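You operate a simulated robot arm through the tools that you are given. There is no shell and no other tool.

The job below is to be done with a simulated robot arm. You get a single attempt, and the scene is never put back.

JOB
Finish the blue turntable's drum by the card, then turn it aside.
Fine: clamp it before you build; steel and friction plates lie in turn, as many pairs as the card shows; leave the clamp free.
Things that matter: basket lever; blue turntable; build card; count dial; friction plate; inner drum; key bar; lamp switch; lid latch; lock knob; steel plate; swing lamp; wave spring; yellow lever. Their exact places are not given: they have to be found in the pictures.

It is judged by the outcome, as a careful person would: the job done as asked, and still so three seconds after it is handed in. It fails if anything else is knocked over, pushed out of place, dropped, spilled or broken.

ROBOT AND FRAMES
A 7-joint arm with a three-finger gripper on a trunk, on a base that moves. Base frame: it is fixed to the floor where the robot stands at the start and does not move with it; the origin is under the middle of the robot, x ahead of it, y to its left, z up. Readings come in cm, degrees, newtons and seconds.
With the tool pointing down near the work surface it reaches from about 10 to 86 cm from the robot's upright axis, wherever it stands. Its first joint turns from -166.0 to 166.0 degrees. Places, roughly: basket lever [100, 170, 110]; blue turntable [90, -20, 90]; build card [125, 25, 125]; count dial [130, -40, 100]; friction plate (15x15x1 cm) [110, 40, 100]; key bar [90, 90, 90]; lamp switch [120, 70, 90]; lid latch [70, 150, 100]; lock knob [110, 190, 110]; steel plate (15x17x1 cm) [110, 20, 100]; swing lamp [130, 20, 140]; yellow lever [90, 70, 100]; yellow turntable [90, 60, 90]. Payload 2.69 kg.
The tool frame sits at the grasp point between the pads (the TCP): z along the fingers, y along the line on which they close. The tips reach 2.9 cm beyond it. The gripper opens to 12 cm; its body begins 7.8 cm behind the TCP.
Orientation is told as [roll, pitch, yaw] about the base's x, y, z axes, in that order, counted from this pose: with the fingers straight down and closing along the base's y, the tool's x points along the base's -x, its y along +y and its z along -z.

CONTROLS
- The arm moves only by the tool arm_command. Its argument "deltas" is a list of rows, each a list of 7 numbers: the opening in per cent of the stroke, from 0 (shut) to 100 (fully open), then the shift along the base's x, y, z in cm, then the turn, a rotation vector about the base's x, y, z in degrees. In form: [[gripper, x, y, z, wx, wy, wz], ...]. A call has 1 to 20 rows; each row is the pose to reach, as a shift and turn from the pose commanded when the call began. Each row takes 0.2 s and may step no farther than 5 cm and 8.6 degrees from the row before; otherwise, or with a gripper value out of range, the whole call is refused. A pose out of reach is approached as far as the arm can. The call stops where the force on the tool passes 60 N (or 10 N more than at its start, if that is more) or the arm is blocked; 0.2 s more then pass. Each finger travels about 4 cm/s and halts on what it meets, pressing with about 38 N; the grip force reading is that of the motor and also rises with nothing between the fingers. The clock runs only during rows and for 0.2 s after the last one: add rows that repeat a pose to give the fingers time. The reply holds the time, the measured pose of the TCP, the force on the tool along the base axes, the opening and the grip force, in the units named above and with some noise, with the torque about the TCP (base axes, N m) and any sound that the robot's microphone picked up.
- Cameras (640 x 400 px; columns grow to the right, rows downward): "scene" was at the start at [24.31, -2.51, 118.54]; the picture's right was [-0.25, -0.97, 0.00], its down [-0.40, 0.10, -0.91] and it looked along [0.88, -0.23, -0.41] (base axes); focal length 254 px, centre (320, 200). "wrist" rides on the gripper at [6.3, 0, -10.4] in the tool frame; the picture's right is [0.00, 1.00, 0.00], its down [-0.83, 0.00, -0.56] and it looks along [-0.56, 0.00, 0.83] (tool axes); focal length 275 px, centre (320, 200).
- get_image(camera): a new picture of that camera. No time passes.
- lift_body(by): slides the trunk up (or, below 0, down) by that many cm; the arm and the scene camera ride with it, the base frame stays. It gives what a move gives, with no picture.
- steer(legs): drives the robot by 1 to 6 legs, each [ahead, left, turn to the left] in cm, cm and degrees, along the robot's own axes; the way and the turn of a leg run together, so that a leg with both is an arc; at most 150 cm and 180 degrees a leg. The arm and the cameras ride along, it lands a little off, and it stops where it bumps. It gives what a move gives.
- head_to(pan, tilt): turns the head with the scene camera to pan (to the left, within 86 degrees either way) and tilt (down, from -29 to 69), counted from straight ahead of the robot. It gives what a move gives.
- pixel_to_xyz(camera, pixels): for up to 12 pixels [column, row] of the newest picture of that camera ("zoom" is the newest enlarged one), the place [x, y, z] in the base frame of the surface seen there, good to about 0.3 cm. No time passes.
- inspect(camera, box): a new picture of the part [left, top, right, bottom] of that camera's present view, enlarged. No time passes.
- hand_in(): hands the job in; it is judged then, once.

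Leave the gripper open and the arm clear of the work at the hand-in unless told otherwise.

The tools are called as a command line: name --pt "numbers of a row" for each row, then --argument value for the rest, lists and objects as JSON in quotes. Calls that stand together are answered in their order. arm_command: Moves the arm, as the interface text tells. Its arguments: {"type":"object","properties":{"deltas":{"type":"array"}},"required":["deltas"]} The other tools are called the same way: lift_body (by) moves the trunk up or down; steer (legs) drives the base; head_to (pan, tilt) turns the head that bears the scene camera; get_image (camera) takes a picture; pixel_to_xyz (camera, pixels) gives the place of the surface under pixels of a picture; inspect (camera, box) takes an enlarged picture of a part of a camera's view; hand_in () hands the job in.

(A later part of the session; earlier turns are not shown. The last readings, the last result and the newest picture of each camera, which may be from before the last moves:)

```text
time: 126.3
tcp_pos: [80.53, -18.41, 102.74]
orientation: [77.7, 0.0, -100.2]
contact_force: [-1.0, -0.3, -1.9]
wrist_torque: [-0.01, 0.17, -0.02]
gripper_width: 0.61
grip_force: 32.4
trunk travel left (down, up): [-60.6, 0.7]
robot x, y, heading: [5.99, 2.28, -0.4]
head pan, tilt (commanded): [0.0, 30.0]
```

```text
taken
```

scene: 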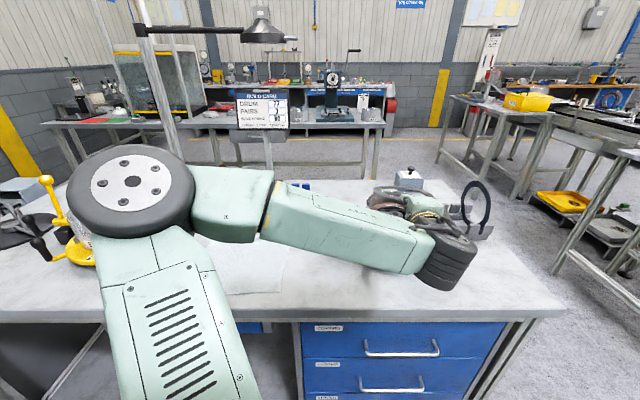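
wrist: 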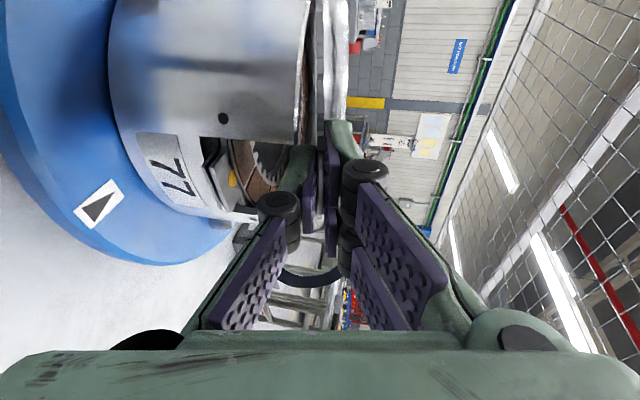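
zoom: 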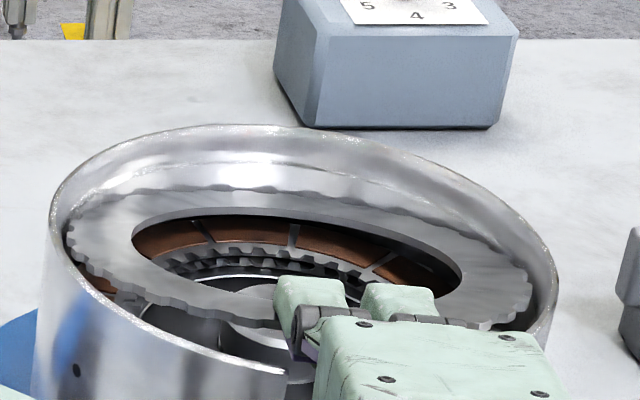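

The steel plate is inside the rim with even clearance. Lowering gently until it touches.

arm_command --pt "0 0 0 -0.3 0 0 0" --pt "0 0 0 -0.6 0 0 0" --pt "0 0 0 -0.6 0 0 0"

inspect --camera "scene" --box '[360, 175, 440, 225]'

```text
time: 127.1
tcp_pos: [80.69, -18.43, 101.98]
orientation: [77.6, -0.1, -100.1]
contact_force: [-0.1, 0.9, -3.1]
wrist_torque: [0.01, 0.14, 0.02]
gripper_width: 0.62
grip_force: 32.2
trunk travel left (down, up): [-60.6, 0.7]
robot x, y, heading: [6.3, 1.95, 0.0]
head pan, tilt (commanded): [0.0, 30.0]
```

```text
8.00 times, centred on (400, 200) of scene
```

zoom: 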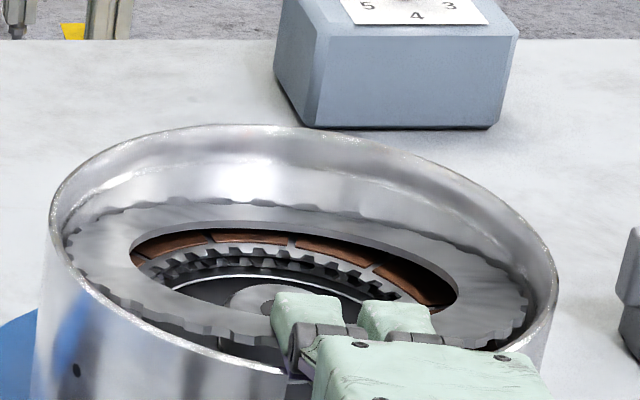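

Not touching yet; another 0.25 cm, then check the force.

arm_command --pt "0 0 0 -0.15 0 0 0" --pt "0 0 0 -0.3 0 0 0" --pt "0 0 0 -0.3 0 0 0"

```text
time: 127.9
tcp_pos: [80.59, -18.36, 101.65]
orientation: [77.6, -0.1, -100.2]
contact_force: [-0.6, 0.5, -1.0]
wrist_torque: [-0.02, 0.0, -0.06]
gripper_width: 0.59
grip_force: 32.2
trunk travel left (down, up): [-60.6, 0.7]
robot x, y, heading: [6.21, 2.09, -0.3]
head pan, tilt (commanded): [0.0, 30.0]
```

Torque went from 0.14 to 0: the far edge rests on the stack. Opening slowly so the lower finger lets the near edge down.

arm_command --pt "5 0 0 0.05 0 0 0" --pt "8 0 0 0.05 0 0 0" --pt "12 0 0 0.05 0 0 0" --pt "16 0 0 0.05 0 0 0" --pt "20 0 0 0.05 0 0 0" --pt "25 0 0 0.05 0 0 0" --pt "30 0 0 0.05 0 0 0" --pt "30 0 0 0.05 0 0 0"

inspect --camera "scene" --box '[360, 175, 440, 225]'

get_image --camera "wrist"

```text
time: 129.7
tcp_pos: [80.72, -18.57, 101.6]
orientation: [77.7, 0.0, -100.2]
contact_force: [-0.3, 0.3, -1.0]
wrist_torque: [0.01, 0.01, 0.0]
gripper_width: 3.67
grip_force: 0.3
trunk travel left (down, up): [-60.6, 0.7]
robot x, y, heading: [5.99, 1.79, 0.0]
head pan, tilt (commanded): [0.0, 30.0]
```

```text
8.00 times, centred on (400, 200) of scene
```

zoom: 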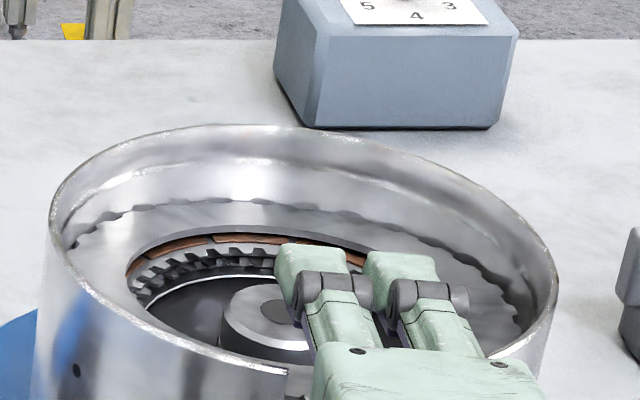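

```text
taken
```

wrist: 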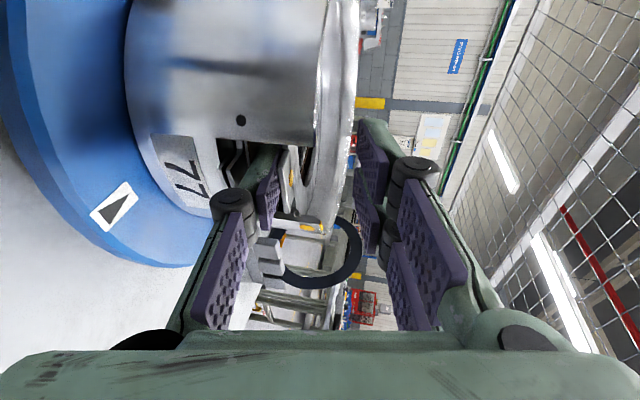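

The near edge has dropped. Lowering 0.6 cm more and then withdrawing along the finger axis.

arm_command --pt "31 0 0 -0.3 0 0 0" --pt "31 0 0 -0.6 0 0 0" --pt "31 -0.5 0.09 -0.5 0 0 0" --pt "31 -1.4 0.25 -0.3 0 0 0" --pt "31 -2.4 0.43 -0.1 0 0 0" --pt "31 -3.4 0.6 0.1 0 0 0" --pt "31 -5 0.9 0.5 0 0 0" --pt "31 -7 1.2 1.0 0 0 0" --pt "31 -9 1.6 1.5 0 0 0"

inspect --camera "scene" --box '[360, 175, 440, 225]'

get_image --camera "wrist"

```text
time: 131.7
tcp_pos: [73.08, -17.98, 103.64]
orientation: [77.7, -0.2, -100.2]
contact_force: [-0.2, 0.9, -0.3]
wrist_torque: [0.01, 0.02, -0.03]
gripper_width: 3.71
grip_force: 0.1
out of reach, approached as far as the arm can: row 9
trunk travel left (down, up): [-60.6, 0.7]
robot x, y, heading: [5.98, 2.02, 0.0]
head pan, tilt (commanded): [0.0, 30.0]
```

```text
8.00 times, centred on (400, 200) of scene
```

zoom: 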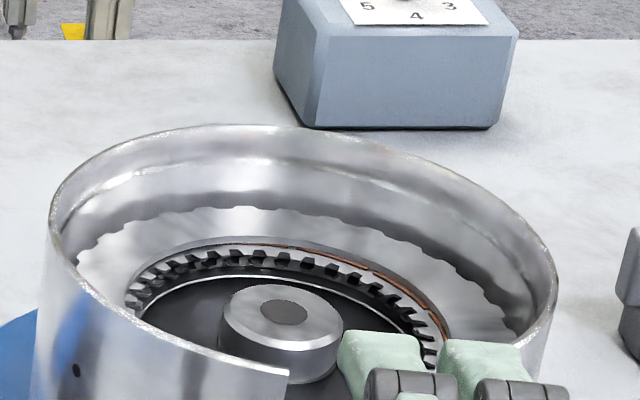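

```text
taken
```

wrist: 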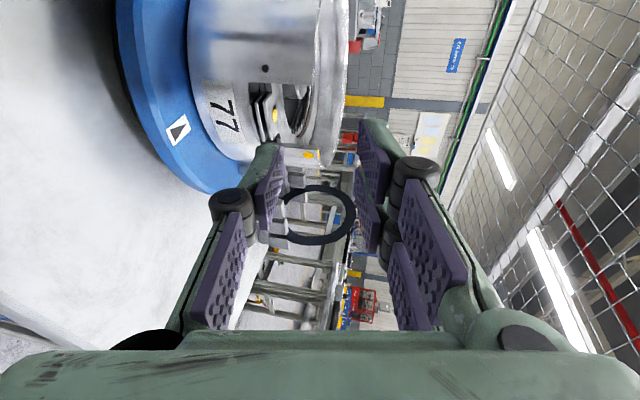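

The steel plate lies in the drum. Checking its flatness and that its tab is in the slot.

pixel_to_xyz --camera "zoom" --pixels '[[240, 222], [110, 260], [490, 320], [170, 235], [330, 228], [420, 262], [95, 280], [505, 335]]'

inspect --camera "wrist" --box '[200, 60, 350, 190]'

```text
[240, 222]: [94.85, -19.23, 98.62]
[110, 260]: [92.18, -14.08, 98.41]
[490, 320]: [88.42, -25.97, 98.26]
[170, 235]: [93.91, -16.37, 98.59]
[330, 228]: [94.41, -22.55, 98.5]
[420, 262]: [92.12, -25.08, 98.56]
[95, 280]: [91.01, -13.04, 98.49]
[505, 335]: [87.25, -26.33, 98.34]
```

```text
3.08 times, centred on (275, 125) of wrist
```

zoom: 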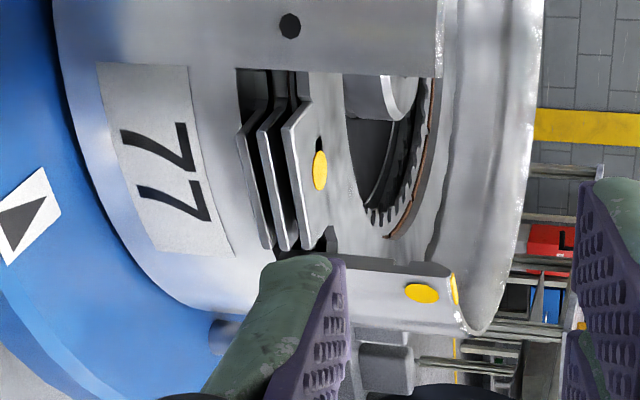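

All three steel tabs are visible stacked in the slot, and the plate is flat (98.3–98.6). Now for the last friction plate: raise and straighten the hand, then roll back.

arm_command --pt "31 0 0 3.5 0 0 0" --pt "31 1 0 7 0 0 2.5" --pt "31 2.5 0 10 0 0 5" --pt "31 4 0 13 0 0 7.5" --pt "31 5 0 13.5 0 0 10.2" --pt "31 5 0 13.5 0 0 10.2"

arm_command --pt "31 0 0 0 -8 0 1.7" --pt "31 0 0 0 -16 0 3.5" --pt "31 0 0 0 -24 0 5.2" --pt "31 0 0 0 -32 0 7" --pt "31 0 0 0 -40 0 8.7" --pt "31 0 0 0 -48 0 10.5" --pt "31 0 0 0 -56 0 12.2" --pt "31 0 0 0 -64 0 14" --pt "31 0 0 0 -72 0 15.7" --pt "31 0 0 0 -80 0 17.5" --pt "31 0 0 0 -87.9 0 19.2"

arm_command --pt "31 0 3 0 0 7.5 0" --pt "31 0 6 0 0 15 0" --pt "31 0 9 0 0 22.5 0" --pt "31 0 12 0 0 30 0" --pt "31 -2 15 0 0 37.5 0" --pt "31 -4 18 0 0 37.5 0" --pt "31 -6 21 0 0 37.5 0"

get_image --camera "scene"

```text
time: 133.1
tcp_pos: [78.11, -17.94, 116.72]
orientation: [77.8, -0.3, -89.9]
contact_force: [-0.2, -0.6, -0.2]
wrist_torque: [-0.02, -0.01, -0.02]
gripper_width: 3.75
grip_force: 0.1
out of reach, approached as far as the arm can: row 5, 6
trunk travel left (down, up): [-60.6, 0.7]
robot x, y, heading: [6.69, 1.81, -0.1]
head pan, tilt (commanded): [0.0, 30.0]
```

```text
time: 135.5
tcp_pos: [78.03, -17.83, 116.69]
orientation: [-0.9, -77.7, 1.0]
contact_force: [0.1, -0.4, -0.1]
wrist_torque: [-0.02, -0.01, -0.01]
gripper_width: 3.73
grip_force: 0.0
trunk travel left (down, up): [-60.6, 0.7]
robot x, y, heading: [6.2, 1.82, -0.2]
head pan, tilt (commanded): [0.0, 30.0]
```

```text
time: 137.1
tcp_pos: [71.76, 3.35, 116.69]
orientation: [0.0, -40.2, 0.0]
contact_force: [-0.8, 0.3, 0.6]
wrist_torque: [0.02, 0.02, -0.01]
gripper_width: 3.74
grip_force: 0.0
trunk travel left (down, up): [-60.6, 0.7]
robot x, y, heading: [6.18, 2.06, 0.2]
head pan, tilt (commanded): [0.0, 30.0]
```

```text
taken
```

scene: 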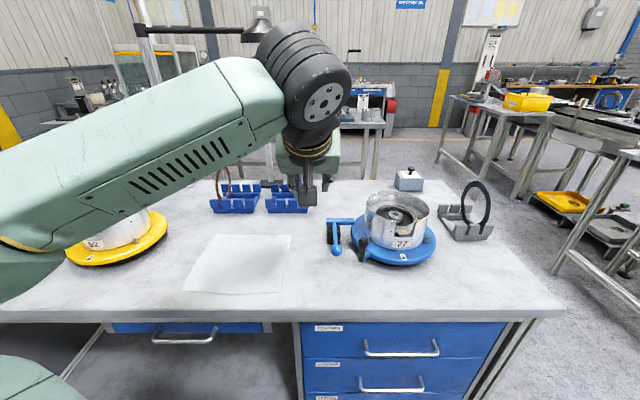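

Driving to the friction rack again (about x 26, y 24).

steer --legs '[[0, 22, 0], [20, 0, 0]]'

get_image --camera "scene"

get_image --camera "wrist"

```text
time: 140.7
tcp_pos: [91.84, 25.43, 116.66]
orientation: [0.0, -40.2, 0.0]
contact_force: [0.6, 0.0, -0.2]
wrist_torque: [0.0, 0.0, -0.04]
gripper_width: 3.71
grip_force: 0.1
trunk travel left (down, up): [-60.6, 0.7]
robot x, y, heading: [25.84, 24.21, -0.1]
head pan, tilt (commanded): [0.0, 30.0]
```

```text
taken
```

scene: 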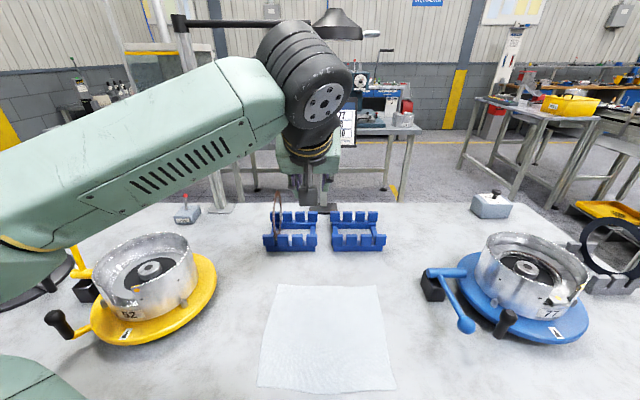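

```text
taken
```

wrist: 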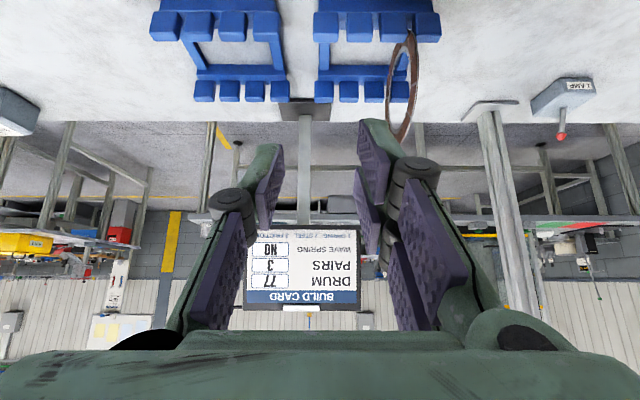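

I'll move to the pre-grasp in front of the last friction plate (y≈35.85), same 40° pitch.

arm_command --pt "31 2.3 2.6 -1.5 0 0 0" --pt "31 4.6 5.2 -3.3 0 0 0" --pt "31 6.9 7.8 -5.4 0 0 0" --pt "31 9.2 10.4 -7.6 0 0 0" --pt "31 9.2 10.4 -7.6 0 0 0"

get_image --camera "wrist"

get_image --camera "scene"

```text
time: 141.9
tcp_pos: [101.21, 35.8, 109.0]
orientation: [0.0, -40.3, 0.0]
contact_force: [-0.2, -0.2, 0.4]
wrist_torque: [0.0, 0.0, -0.01]
gripper_width: 3.75
grip_force: 0.2
trunk travel left (down, up): [-60.6, 0.7]
robot x, y, heading: [25.9, 23.76, -0.2]
head pan, tilt (commanded): [0.0, 30.0]
```

```text
taken
```

wrist: 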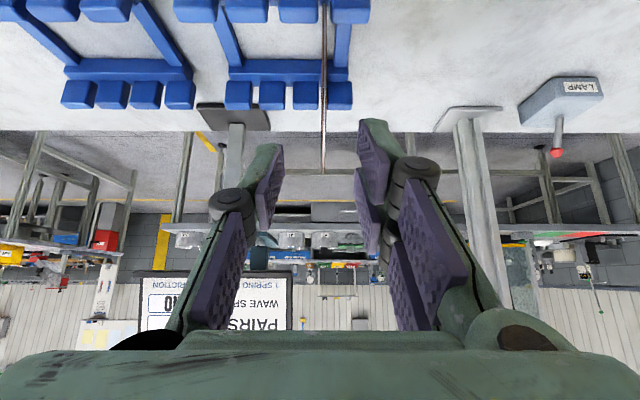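

```text
taken
```

scene: 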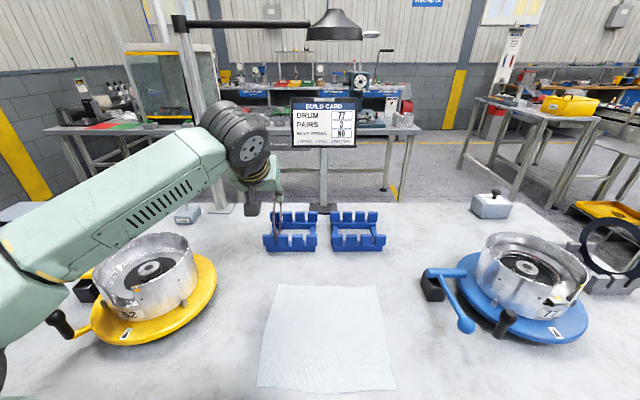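

The plate (column 324) is between the fingers. Before advancing, I check the lamp post's position next to the hand.

pixel_to_xyz --camera "scene" --pixels '[[215, 205], [207, 170], [200, 130], [195, 80]]'

pixel_to_xyz --camera "wrist" --pixels '[[470, 115], [480, 200], [490, 260], [324, 100], [324, 150]]'

```text
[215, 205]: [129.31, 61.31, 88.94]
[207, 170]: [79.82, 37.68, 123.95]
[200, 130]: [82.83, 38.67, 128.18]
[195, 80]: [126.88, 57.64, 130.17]
```

```text
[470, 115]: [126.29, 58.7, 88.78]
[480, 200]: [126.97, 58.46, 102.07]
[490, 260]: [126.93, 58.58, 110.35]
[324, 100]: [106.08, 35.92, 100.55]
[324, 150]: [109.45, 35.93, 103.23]
```

The post is at (127,58), well clear. Advancing along the finger axis, and closing on the plate.

arm_command --pt "31 1.7 0.1 -2.0 0 0 0" --pt "31 3.4 0.1 -4.1 0 0 0" --pt "31 5.0 0.1 -6.1 0 0 0" --pt "31 5.0 0.1 -6.1 0 0 0" --pt "20 5.0 0.1 -6.1 0 0 0" --pt "10 5.0 0.1 -6.1 0 0 0" --pt "0 5.0 0.1 -6.1 0 0 0" --pt "0 5.0 0.1 -6.1 0 0 0" --pt "0 5.0 0.1 -6.1 0 0 0" --pt "0 5.0 0.1 -6.1 0 0 0"

get_image --camera "wrist"

```text
time: 144.1
tcp_pos: [106.14, 35.92, 103.02]
orientation: [0.0, -40.2, 0.0]
contact_force: [1.3, 0.0, 0.8]
wrist_torque: [0.05, -0.02, -0.01]
gripper_width: 0.6
grip_force: 31.6
trunk travel left (down, up): [-60.6, 0.7]
robot x, y, heading: [25.95, 23.87, -0.0]
head pan, tilt (commanded): [0.0, 30.0]
```

```text
taken
```

wrist: 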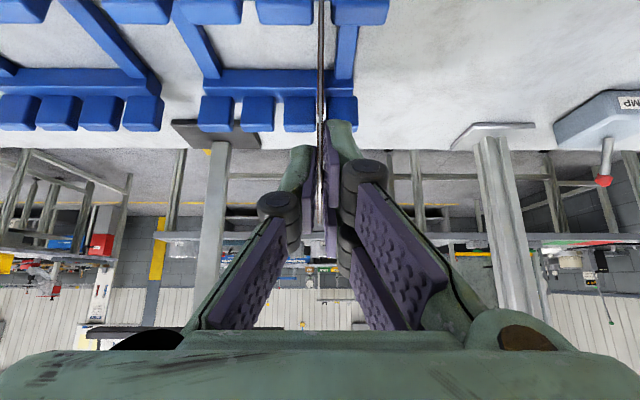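

Gripped (0.6 cm). Lifting out of the rack and retreating.

arm_command --pt "0 0 0 2 0 0 0" --pt "0 0 0 4 0 0 0" --pt "0 0 0 6.5 0 0 0" --pt "0 0 0 9 0 0 0" --pt "0 0 0 12 0 0 0" --pt "0 -4 -2 14 0 0 0" --pt "0 -8 -4 16 0 0 0" --pt "0 -12 -7 16.5 0 0 0" --pt "0 -15 -10 16.5 0 0 0"

get_image --camera "scene"

```text
refused: row 8 steps farther than a row can; nothing moved
```

```text
taken
```

scene: 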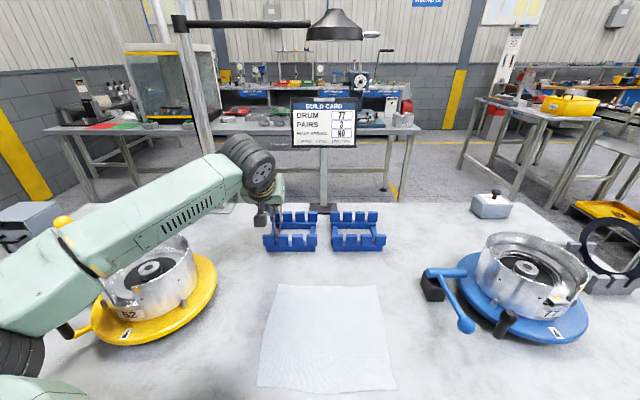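

Repeating with smaller steps in the retreat.

arm_command --pt "0 0 0 2 0 0 0" --pt "0 0 0 4 0 0 0" --pt "0 0 0 6.5 0 0 0" --pt "0 0 0 9 0 0 0" --pt "0 0 0 12 0 0 0" --pt "0 -3.5 -2 14 0 0 0" --pt "0 -7 -4 16 0 0 0" --pt "0 -10.5 -7 16.5 0 0 0" --pt "0 -14 -10 16.5 0 0 0"

get_image --camera "scene"

```text
time: 146.1
tcp_pos: [92.05, 25.36, 119.23]
orientation: [-0.6, -39.9, -0.5]
contact_force: [0.1, -0.5, -0.7]
wrist_torque: [0.02, 0.02, -0.04]
gripper_width: 0.61
grip_force: 31.7
trunk travel left (down, up): [-60.6, 0.7]
robot x, y, heading: [26.09, 23.79, -0.3]
head pan, tilt (commanded): [0.0, 30.0]
```

```text
taken
```

scene: 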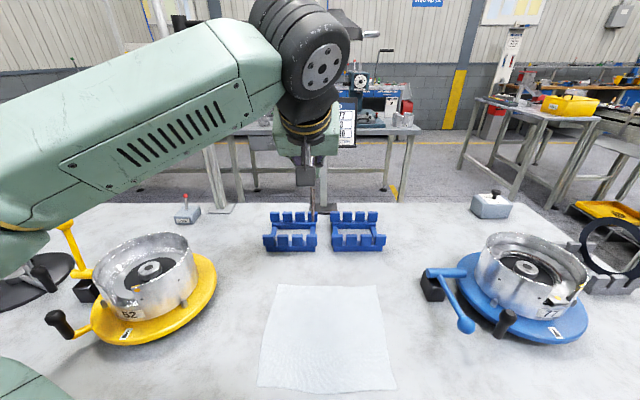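

The plate is held. Backing up and strafing right to stand slightly more left than before (y≈6) for extra joint margin.

steer --legs '[[-20, 0, 0], [0, -18.5, 0]]'

arm_command --pt "0 3 -1 -0.5 0 -7.5 0" --pt "0 6 -3 -1 0 -15 0" --pt "0 8 -6 -1.5 0 -22.5 0" --pt "0 8 -10 -1.5 0 -30 0" --pt "0 8 -14 -1.5 0 -37.5 0" --pt "0 8 -18 -1.5 0 -41.5 0" --pt "0 8 -22 -1.5 0 -41.5 0" --pt "0 8 -26 -1.5 0 -41.5 0"

get_image --camera "scene"

```text
time: 149.3
tcp_pos: [72.39, 7.41, 119.39]
orientation: [-0.8, -40.1, 0.0]
contact_force: [0.0, -0.7, -1.4]
wrist_torque: [0.04, 0.06, 0.02]
gripper_width: 0.57
grip_force: 32.2
trunk travel left (down, up): [-60.6, 0.7]
robot x, y, heading: [6.25, 5.96, -0.2]
head pan, tilt (commanded): [0.0, 30.0]
```

```text
time: 151.1
tcp_pos: [80.13, -18.75, 117.85]
orientation: [-0.8, -81.7, 0.0]
contact_force: [0.4, -0.1, -1.5]
wrist_torque: [-0.01, 0.08, 0.01]
gripper_width: 0.61
grip_force: 32.0
trunk travel left (down, up): [-60.6, 0.7]
robot x, y, heading: [6.37, 6.09, -0.2]
head pan, tilt (commanded): [0.0, 30.0]
```

```text
taken
```

scene: 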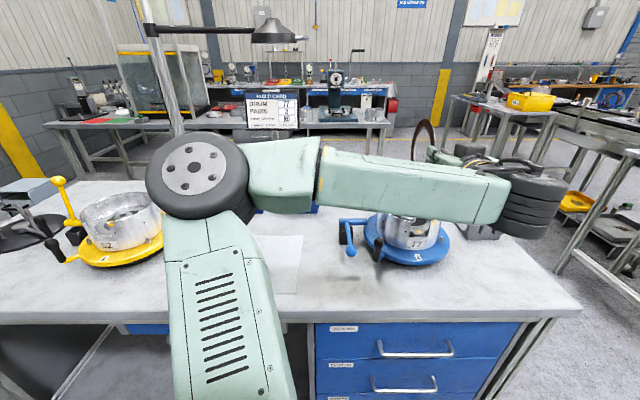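

Now rolling 90° to lay the plate flat.

arm_command --pt "0 0 0 0 8.1 0 -1.2" --pt "0 0 0 0 16.2 0 -2.4" --pt "0 0 0 0 24.3 0 -3.6" --pt "0 0 0 0 32.4 0 -4.7" --pt "0 0 0 0 40.5 0 -5.9" --pt "0 0 0 0 48.6 0 -7.1" --pt "0 0 0 0 56.7 0 -8.3" --pt "0 0 0 0 64.8 0 -9.5" --pt "0 0 0 0 72.9 0 -10.7" --pt "0 0 0 0 81 0 -11.8" --pt "0 0 0 0 89 0 -13" --pt "0 0 0 0 89 0 -13"

inspect --camera "scene" --box '[390, 130, 470, 180]'

```text
time: 153.7
tcp_pos: [80.51, -18.5, 117.66]
orientation: [80.9, -0.1, -89.8]
contact_force: [-0.1, 0.2, -1.3]
wrist_torque: [0.02, 0.1, 0.0]
gripper_width: 0.61
grip_force: 32.4
trunk travel left (down, up): [-60.6, 0.7]
robot x, y, heading: [5.89, 5.47, -0.4]
head pan, tilt (commanded): [0.0, 30.0]
```

```text
8.00 times, centred on (430, 155) of scene
```

zoom: 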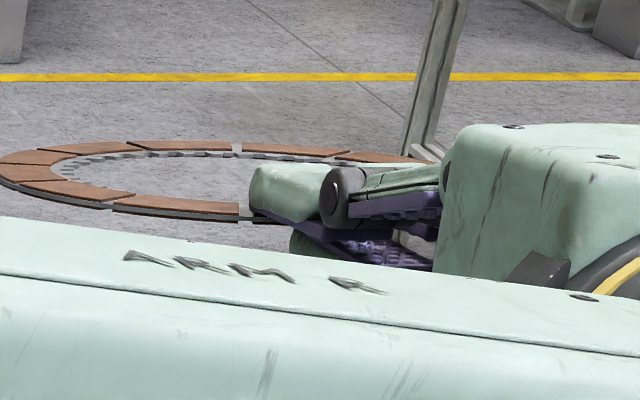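

Flat. Lowering to z≈106 over the drum with 3° more downward pitch, then measuring.

arm_command --pt "0 0 -0.2 -3 0 1.5 0" --pt "0 0 -0.4 -6 0 3 0" --pt "0 0 -0.4 -9 0 3 0" --pt "0 0 -0.4 -11.6 0 3 0" --pt "0 0 -0.4 -11.6 0 3 0"

get_image --camera "scene"

inspect --camera "scene" --box '[375, 180, 445, 225]'

```text
time: 154.9
tcp_pos: [80.28, -19.02, 106.02]
orientation: [77.7, 0.1, -89.9]
contact_force: [0.5, -0.1, -1.2]
wrist_torque: [-0.01, 0.12, -0.03]
gripper_width: 0.61
grip_force: 31.8
trunk travel left (down, up): [-60.6, 0.7]
robot x, y, heading: [5.82, 5.8, -0.2]
head pan, tilt (commanded): [0.0, 30.0]
```

```text
taken
```

scene: 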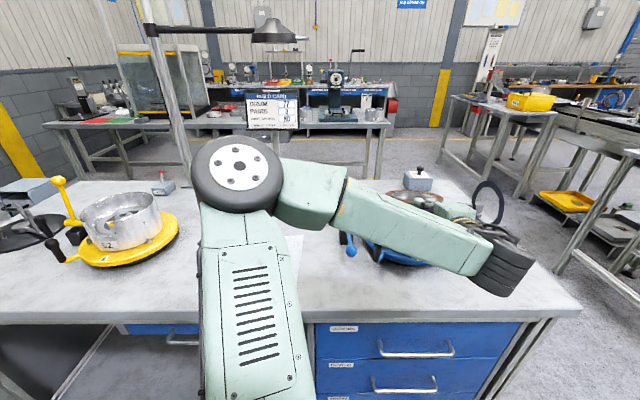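

```text
8.89 times, centred on (410, 202) of scene
```

zoom: 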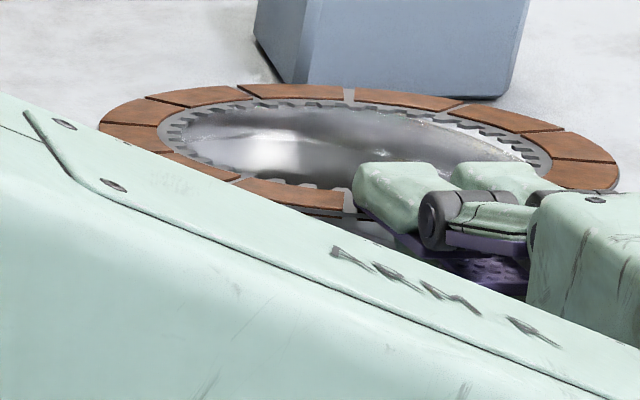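

pixel_to_xyz --camera "zoom" --pixels '[[104, 121], [120, 108], [150, 97], [200, 89], [260, 86], [340, 90], [420, 98], [500, 112], [560, 130], [605, 155], [615, 180], [290, 205]]'

```text
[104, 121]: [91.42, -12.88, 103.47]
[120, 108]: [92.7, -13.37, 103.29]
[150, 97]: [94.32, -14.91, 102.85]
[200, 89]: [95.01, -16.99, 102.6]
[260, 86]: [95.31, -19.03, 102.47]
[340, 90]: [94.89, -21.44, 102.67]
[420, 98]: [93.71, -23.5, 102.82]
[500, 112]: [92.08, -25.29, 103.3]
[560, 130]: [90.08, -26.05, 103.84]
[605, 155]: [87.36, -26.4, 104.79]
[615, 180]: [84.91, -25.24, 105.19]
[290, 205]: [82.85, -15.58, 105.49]
```

Plate centre ≈ (88.45,-19.25). Correcting (+0.35,+0.15) and lowering to just above contact.

arm_command --pt "0 0.35 0.15 0 0 0 0" --pt "0 0.35 0.15 -1 0 0 0" --pt "0 0.35 0.15 -2 0 0 0" --pt "0 0.35 0.15 -2.8 0 0 0" --pt "0 0.35 0.15 -3.2 0 0 0" --pt "0 0.35 0.15 -3.2 0 0 0"

inspect --camera "scene" --box '[375, 180, 445, 225]'

get_image --camera "wrist"

```text
time: 156.3
tcp_pos: [80.73, -18.9, 103.09]
orientation: [77.8, 0.0, -89.8]
contact_force: [0.2, -0.3, -1.5]
wrist_torque: [0.01, 0.08, -0.05]
gripper_width: 0.6
grip_force: 32.4
trunk travel left (down, up): [-60.6, 0.7]
robot x, y, heading: [6.42, 6.22, -0.3]
head pan, tilt (commanded): [0.0, 30.0]
```

```text
8.89 times, centred on (410, 202) of scene
```

zoom: 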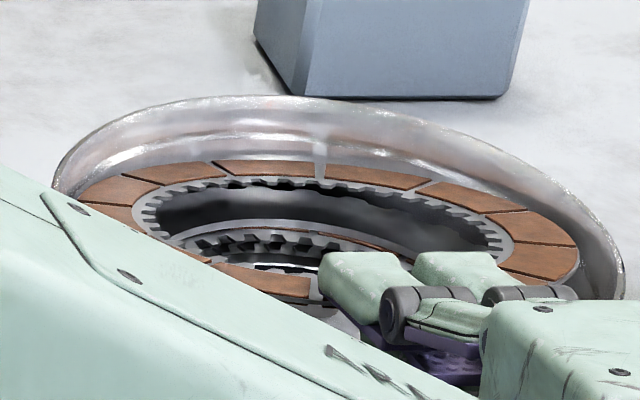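

```text
taken
```

wrist: 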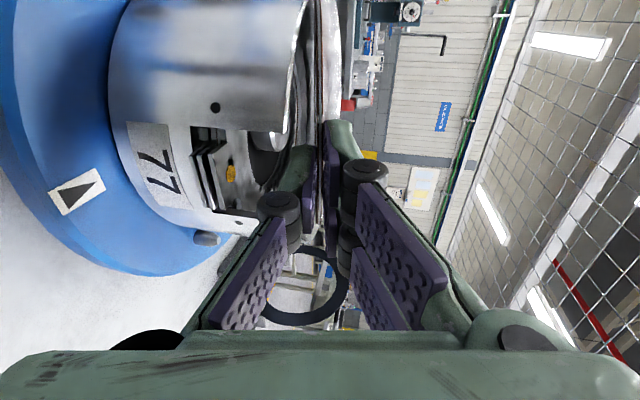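

Well centred inside the rim. Lowering gently to contact.

arm_command --pt "0 0 0 -0.3 0 0 0" --pt "0 0 0 -0.6 0 0 0" --pt "0 0 0 -0.8 0 0 0" --pt "0 0 0 -0.8 0 0 0"

```text
time: 157.3
tcp_pos: [80.77, -18.76, 102.28]
orientation: [77.8, -0.1, -89.9]
contact_force: [-0.2, 0.5, 0.4]
wrist_torque: [-0.01, 0.06, 0.02]
gripper_width: 0.61
grip_force: 31.6
trunk travel left (down, up): [-60.6, 0.7]
robot x, y, heading: [6.38, 5.88, -0.4]
head pan, tilt (commanded): [0.0, 30.0]
```

A little more, 0.3 cm.

arm_command --pt "0 0 0 -0.15 0 0 0" --pt "0 0 0 -0.3 0 0 0" --pt "0 0 0 -0.3 0 0 0"

inspect --camera "scene" --box '[375, 180, 445, 225]'

```text
time: 158.1
tcp_pos: [80.87, -18.78, 102.11]
orientation: [77.8, 0.0, -89.9]
contact_force: [-2.0, -0.2, 0.6]
wrist_torque: [0.01, 0.03, 0.02]
gripper_width: 0.59
grip_force: 31.6
trunk travel left (down, up): [-60.6, 0.7]
robot x, y, heading: [5.77, 5.64, -0.4]
head pan, tilt (commanded): [0.0, 30.0]
```

```text
8.89 times, centred on (410, 202) of scene
```

zoom: 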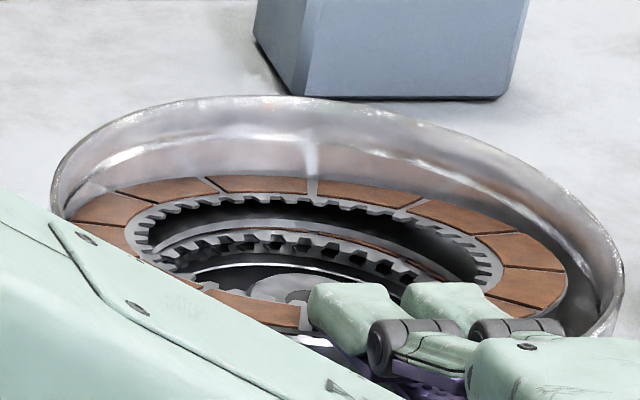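

Contact reached lightly. Opening slowly to let the near edge down (not lowering the hand this time; the steel tab is under the finger).

arm_command --pt "5 0 0 0.05 0 0 0" --pt "8 0 0 0.05 0 0 0" --pt "11 0 0 0.05 0 0 0" --pt "15 0 0 0.05 0 0 0" --pt "19 0 0 0.05 0 0 0" --pt "23 0 0 0.05 0 0 0" --pt "27 0 0 0.05 0 0 0" --pt "27 0 0 0.05 0 0 0"

inspect --camera "scene" --box '[375, 180, 445, 225]'

get_image --camera "wrist"

```text
time: 159.9
tcp_pos: [80.78, -18.78, 102.02]
orientation: [77.8, 0.0, -89.9]
contact_force: [1.4, -0.3, -0.5]
wrist_torque: [-0.02, 0.02, 0.02]
gripper_width: 3.28
grip_force: 0.6
trunk travel left (down, up): [-60.6, 0.7]
robot x, y, heading: [6.44, 6.11, -0.3]
head pan, tilt (commanded): [0.0, 30.0]
```

```text
8.89 times, centred on (410, 202) of scene
```

zoom: 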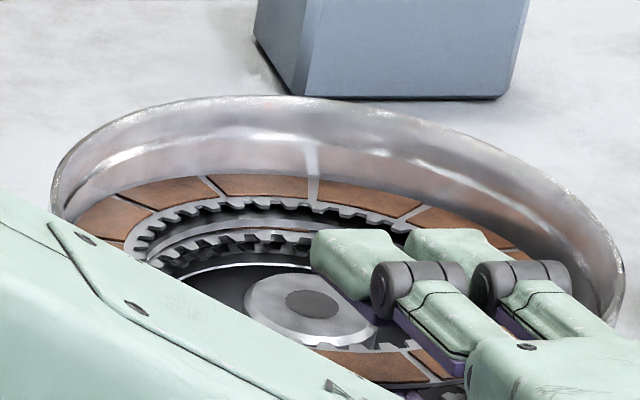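

```text
taken
```

wrist: 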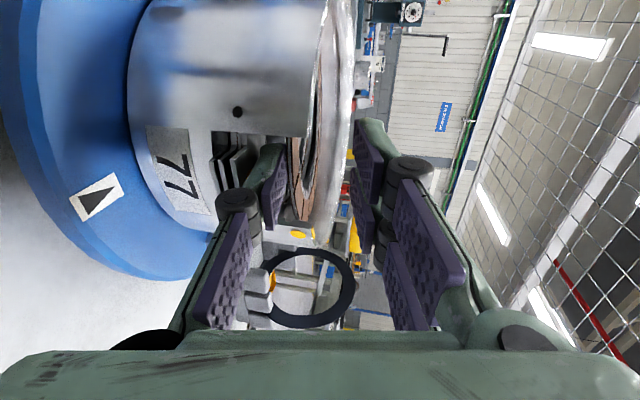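

The near edge is down on the lower finger. Withdrawing slowly along the finger axis.

arm_command --pt "28 0 0 -0.2 0 0 0" --pt "28 -0.6 0 -0.1 0 0 0" --pt "28 -1.4 0 0.1 0 0 0" --pt "28 -2.4 0 0.3 0 0 0" --pt "28 -3.4 0 0.5 0 0 0" --pt "28 -5 0 0.9 0 0 0" --pt "28 -7 0 1.3 0 0 0"

inspect --camera "scene" --box '[375, 180, 445, 225]'

get_image --camera "wrist"

```text
time: 161.5
tcp_pos: [73.89, -18.66, 103.17]
orientation: [77.9, 0.0, -89.9]
contact_force: [-0.6, 0.4, 0.3]
wrist_torque: [0.01, -0.03, 0.0]
gripper_width: 3.39
grip_force: 0.1
trunk travel left (down, up): [-60.6, 0.7]
robot x, y, heading: [6.47, 5.98, -0.1]
head pan, tilt (commanded): [0.0, 30.0]
```

```text
8.89 times, centred on (410, 202) of scene
```

zoom: 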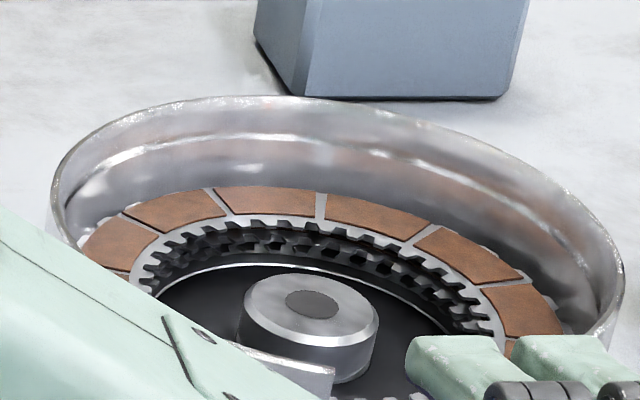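

```text
taken
```

wrist: 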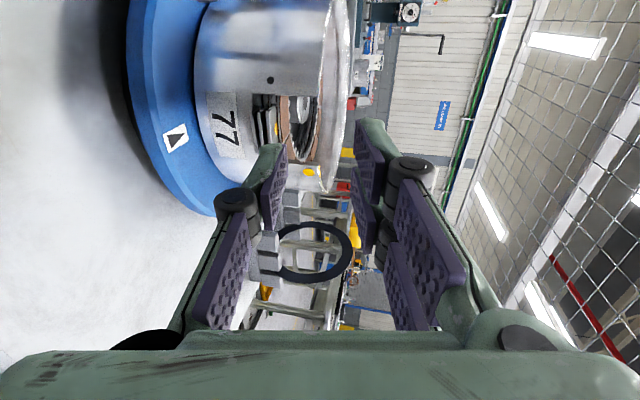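

The last friction plate appears seated. Checking heights around it and the slot view.

pixel_to_xyz --camera "zoom" --pixels '[[270, 200], [180, 208], [115, 240], [375, 215], [460, 255], [520, 305], [105, 250], [300, 200]]'

inspect --camera "wrist" --box '[200, 60, 350, 200]'

```text
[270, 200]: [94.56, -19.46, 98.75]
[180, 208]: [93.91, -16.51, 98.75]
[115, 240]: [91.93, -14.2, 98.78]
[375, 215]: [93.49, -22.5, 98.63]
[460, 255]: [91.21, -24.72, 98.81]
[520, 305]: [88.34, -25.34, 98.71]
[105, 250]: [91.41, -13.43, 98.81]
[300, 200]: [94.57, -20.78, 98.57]
```

```text
2.86 times, centred on (275, 130) of wrist
```

zoom: 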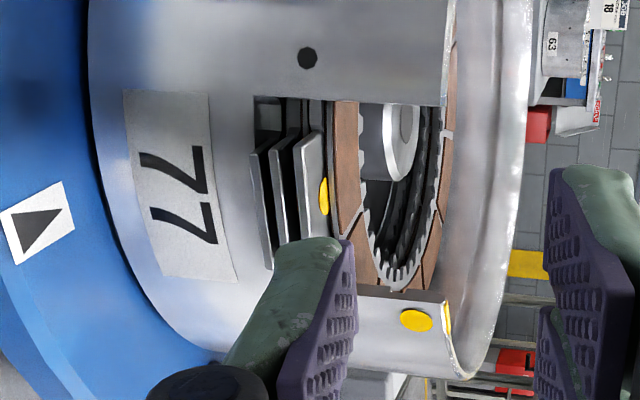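

All plates are flat with the friction plate on top at z≈98.7 (three steel tabs below): 3 pairs complete. Next I free the clamp: raise the hand, roll back and return to fingers-down.

arm_command --pt "28 0 0 3.5 0 0 0" --pt "28 1 0 7 0 0 0" --pt "28 2.5 0 10 0 0 0" --pt "28 4 0 13 0 0 0" --pt "28 4 0 13 0 0 0"

arm_command --pt "28 0 0 0 -8 0 1.7" --pt "28 0 0 0 -16 0 3.5" --pt "28 0 0 0 -24 0 5.2" --pt "28 0 0 0 -32 0 7" --pt "28 0 0 0 -40 0 8.7" --pt "28 0 0 0 -48 0 10.5" --pt "28 0 0 0 -56 0 12.2" --pt "28 0 0 0 -64 0 14" --pt "28 0 0 0 -72 0 15.7" --pt "28 0 0 0 -80 0 17.5" --pt "28 0 0 0 -87.9 0 19.2"

arm_command --pt "30 0 1.5 0 0 7.7 0" --pt "30 0 3 0 0 15.4 0" --pt "32 0 4.5 0 0 23 0" --pt "34 0 6 0 0 30.8 0" --pt "36 0 8 0 0 38.5 0" --pt "38 0 10 0 0 46.2 0" --pt "38 0 12 0 0 53.9 0" --pt "38 0 14 0 0 61.6 0" --pt "38 0 15.5 0 0 69.3 0" --pt "38 0 16.5 0 0 77.7 0" --pt "38 0 16.5 0 0 77.7 0"

get_image --camera "wrist"

get_image --camera "scene"

```text
time: 162.7
tcp_pos: [77.58, -18.62, 116.29]
orientation: [77.9, 0.0, -89.9]
contact_force: [0.1, 0.2, 0.7]
wrist_torque: [-0.01, 0.01, 0.0]
gripper_width: 3.34
grip_force: 0.2
trunk travel left (down, up): [-60.6, 0.7]
robot x, y, heading: [6.09, 5.81, -0.2]
head pan, tilt (commanded): [0.0, 30.0]
```

```text
time: 165.1
tcp_pos: [77.6, -18.77, 116.2]
orientation: [-0.6, -77.6, 0.8]
contact_force: [0.2, -0.9, -0.1]
wrist_torque: [-0.06, 0.01, 0.02]
gripper_width: 3.33
grip_force: 0.1
trunk travel left (down, up): [-60.6, 0.7]
robot x, y, heading: [5.83, 6.24, -0.3]
head pan, tilt (commanded): [0.0, 30.0]
```

```text
time: 167.5
tcp_pos: [77.76, -2.21, 116.33]
orientation: [0.2, 0.2, 0.0]
contact_force: [0.4, 1.1, -0.5]
wrist_torque: [-0.02, 0.01, -0.02]
gripper_width: 4.57
grip_force: 0.1
trunk travel left (down, up): [-60.6, 0.7]
robot x, y, heading: [6.28, 5.7, -0.1]
head pan, tilt (commanded): [0.0, 30.0]
```

```text
taken
```

wrist: 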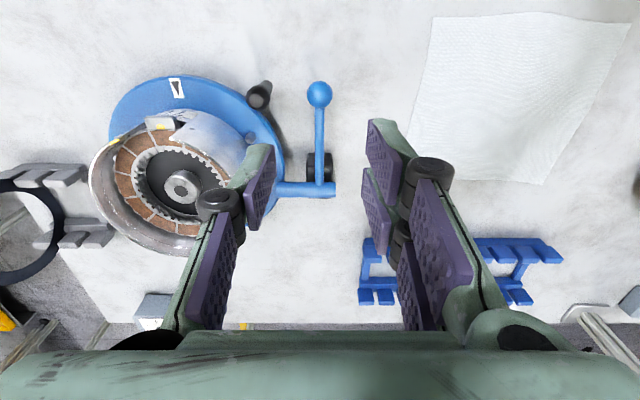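

```text
taken
```

scene: 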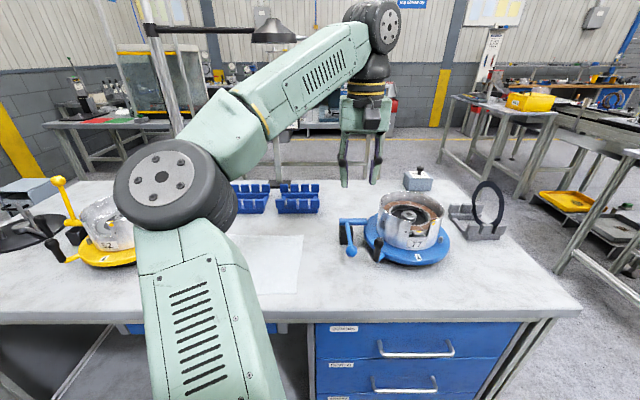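

The hand points down above the lever. Measuring the ball at (319,94) in the wrist view.

pixel_to_xyz --camera "wrist" --pixels '[[319, 93], [308, 93], [331, 93], [319, 83], [319, 105], [262, 90], [319, 150], [300, 190]]'

```text
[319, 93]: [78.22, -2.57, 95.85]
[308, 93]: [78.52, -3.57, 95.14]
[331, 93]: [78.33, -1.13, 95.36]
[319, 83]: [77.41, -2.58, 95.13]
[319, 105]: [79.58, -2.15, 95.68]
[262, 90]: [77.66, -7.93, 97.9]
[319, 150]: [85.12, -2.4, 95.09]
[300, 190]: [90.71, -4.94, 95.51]
```

Ball centre ≈ (78.35,-2.35,94.6). Lowering onto it with the 4.5 cm opening and closing.

arm_command --pt "38 0.3 0 -4.5 0 0 0" --pt "38 0.5 0 -9 0 0 0" --pt "38 0.6 0 -13.5 0 0 0" --pt "38 0.6 0 -17.5 0 0 0" --pt "38 0.6 -0.05 -21.3 0 0 0" --pt "38 0.6 -0.1 -21.4 0 0 0" --pt "25 0.6 -0.15 -21.4 0 0 0" --pt "10 0.6 -0.15 -21.4 0 0 0" --pt "5 0.6 -0.15 -21.4 0 0 0" --pt "5 0.6 -0.15 -21.4 0 0 0" --pt "5 0.6 -0.15 -21.4 0 0 0"

get_image --camera "wrist"

```text
time: 169.9
tcp_pos: [78.36, -2.26, 94.87]
orientation: [0.1, 0.1, 0.2]
contact_force: [-0.9, 5.4, -2.7]
wrist_torque: [0.08, 0.36, 0.06]
gripper_width: 2.81
grip_force: 45.5
trunk travel left (down, up): [-60.6, 0.7]
robot x, y, heading: [6.3, 5.58, -0.3]
head pan, tilt (commanded): [0.0, 30.0]
```

```text
taken
```

wrist: 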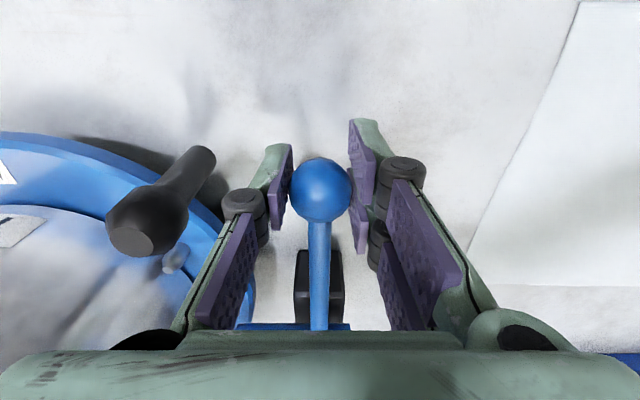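

Ball gripped. Raising the lever along its arc, first to about -40°.

arm_command --pt "5 0.19 0 1.74 0 0 0" --pt "5 0.6 0 3.4 0 0 0" --pt "5 1.25 0 5.0 0 0 0" --pt "5 2.1 0 6.5 0 0 0" --pt "5 3.16 0 7.83 0 0 0" --pt "5 4.4 0 9.02 0 0 0" --pt "5 4.4 0 9.02 0 0 0"

get_image --camera "wrist"

```text
time: 171.5
tcp_pos: [82.66, -2.27, 103.95]
orientation: [0.1, 0.1, 0.0]
contact_force: [-12.0, 13.1, 3.0]
wrist_torque: [-0.01, 0.79, -0.27]
gripper_width: 2.83
grip_force: 44.9
trunk travel left (down, up): [-60.6, 0.7]
robot x, y, heading: [5.9, 6.02, -0.4]
head pan, tilt (commanded): [0.0, 30.0]
```

```text
taken
```

wrist: 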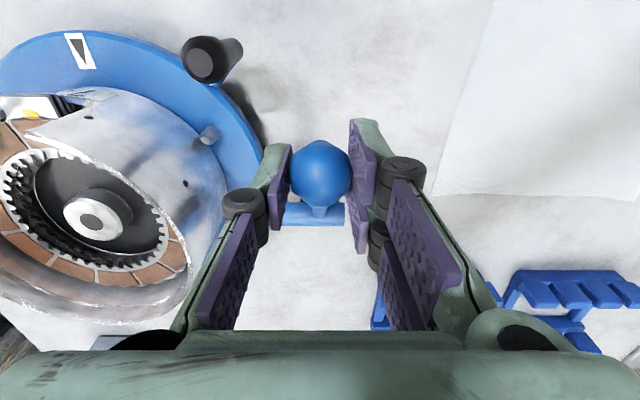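

The lever follows. Continuing up to vertical and slightly past, to its original rest.

arm_command --pt "5 1.4 0.1 1.0 0 0 0" --pt "5 2.9 0.1 1.8 0 0 0" --pt "5 4.5 0.1 2.4 0 0 0" --pt "5 6.2 0.1 2.76 0 0 0" --pt "5 7.9 0.1 2.88 0 0 0" --pt "5 9.0 0.1 2.84 0 0 0" --pt "5 9.9 0.1 2.76 0 0 0" --pt "5 10.3 0.1 2.7 0 0 0" --pt "5 10.3 0.1 2.7 0 0 0"

get_image --camera "wrist"

get_image --camera "scene"

```text
time: 173.5
tcp_pos: [92.93, -2.27, 106.64]
orientation: [0.1, 0.0, 0.1]
contact_force: [-7.2, 10.3, 9.2]
wrist_torque: [0.01, 1.09, -0.37]
gripper_width: 2.64
grip_force: 45.1
trunk travel left (down, up): [-60.6, 0.7]
robot x, y, heading: [6.45, 5.53, -0.4]
head pan, tilt (commanded): [0.0, 30.0]
```

```text
taken
```

wrist: 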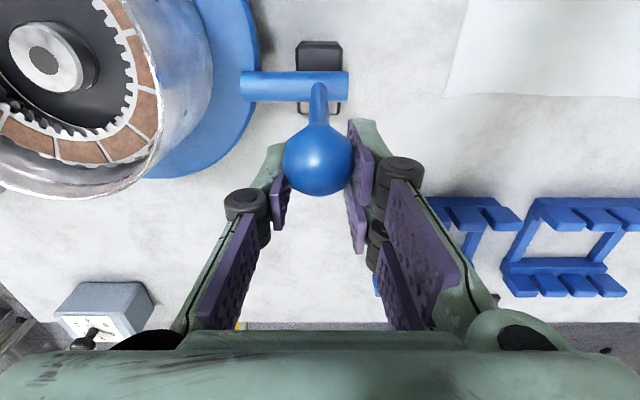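

```text
taken
```

scene: 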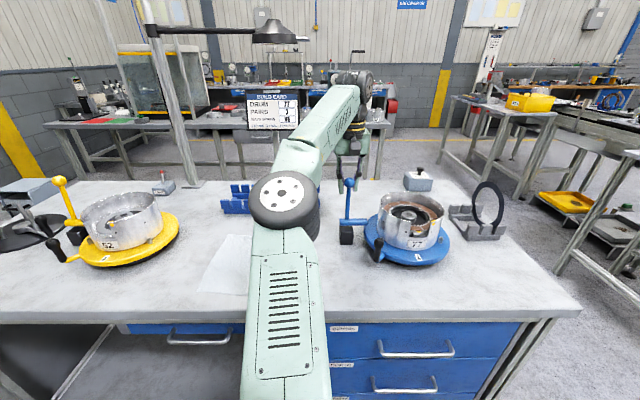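

The lever is nearly upright, but the ball has lagged slightly behind in the grip. Pushing a bit further away until the end of its travel.

arm_command --pt "5 0.5 0 -0.1 0 0 0" --pt "5 1.0 0 -0.2 0 0 0" --pt "5 1.5 0 -0.3 0 0 0" --pt "5 1.5 0 -0.3 0 0 0"

get_image --camera "wrist"

```text
time: 174.5
tcp_pos: [94.44, -2.21, 106.54]
orientation: [0.2, 0.0, 0.0]
contact_force: [-5.9, 8.1, 11.8]
wrist_torque: [-0.04, 1.07, -0.45]
gripper_width: 2.61
grip_force: 45.0
trunk travel left (down, up): [-60.6, 0.7]
robot x, y, heading: [5.89, 6.1, -0.4]
head pan, tilt (commanded): [0.0, 30.0]
```

```text
taken
```

wrist: 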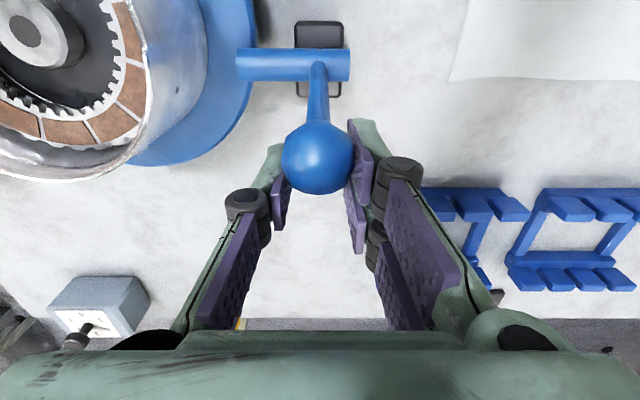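

pixel_to_xyz --camera "wrist" --pixels '[[318, 150], [318, 158], [318, 170], [300, 158], [335, 158], [318, 185], [318, 130], [318, 100], [318, 62]]'

```text
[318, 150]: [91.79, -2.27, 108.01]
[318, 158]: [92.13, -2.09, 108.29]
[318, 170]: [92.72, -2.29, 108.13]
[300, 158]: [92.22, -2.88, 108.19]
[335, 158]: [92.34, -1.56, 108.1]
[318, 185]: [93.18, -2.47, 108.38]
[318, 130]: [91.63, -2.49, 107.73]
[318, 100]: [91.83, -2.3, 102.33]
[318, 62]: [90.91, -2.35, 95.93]
```

The ball is at about (92.4,-2.3,107), matching its original rest. Releasing and rising to check that it stays.

arm_command --pt "20 0 0 0 0 0 0" --pt "32 0 0 0 0 0 0" --pt "42 0 0 0 0 0 0" --pt "46 0 0 0 0 0 0" --pt "46 0 0 4 0 0 0" --pt "46 0 0 8 0 0 0" --pt "46 -2 0 11 0 0 0"

get_image --camera "wrist"

inspect --camera "scene" --box '[320, 160, 460, 280]'

```text
time: 176.1
tcp_pos: [91.3, -2.47, 115.43]
orientation: [-0.2, -0.6, -0.1]
contact_force: [0.7, -0.3, -0.6]
wrist_torque: [-0.06, 0.02, -0.04]
gripper_width: 5.51
grip_force: 0.0
out of reach, approached as far as the arm can: row 5, 6, 7
trunk travel left (down, up): [-60.6, 0.7]
robot x, y, heading: [6.25, 5.89, -0.3]
head pan, tilt (commanded): [0.0, 30.0]
```

```text
taken
```

wrist: 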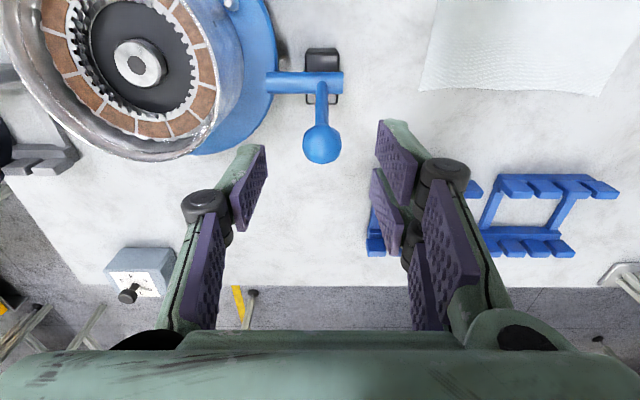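

```text
3.33 times, centred on (390, 220) of scene
```

zoom: 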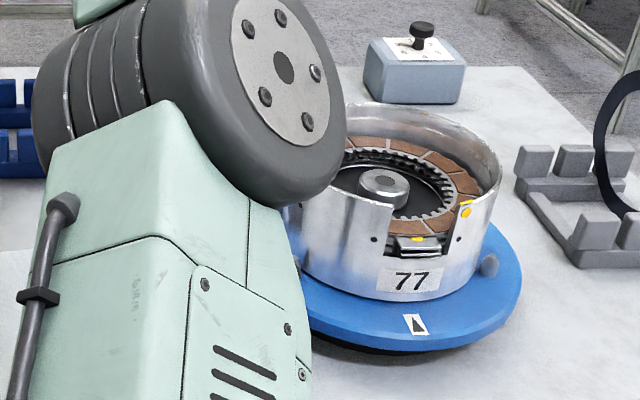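

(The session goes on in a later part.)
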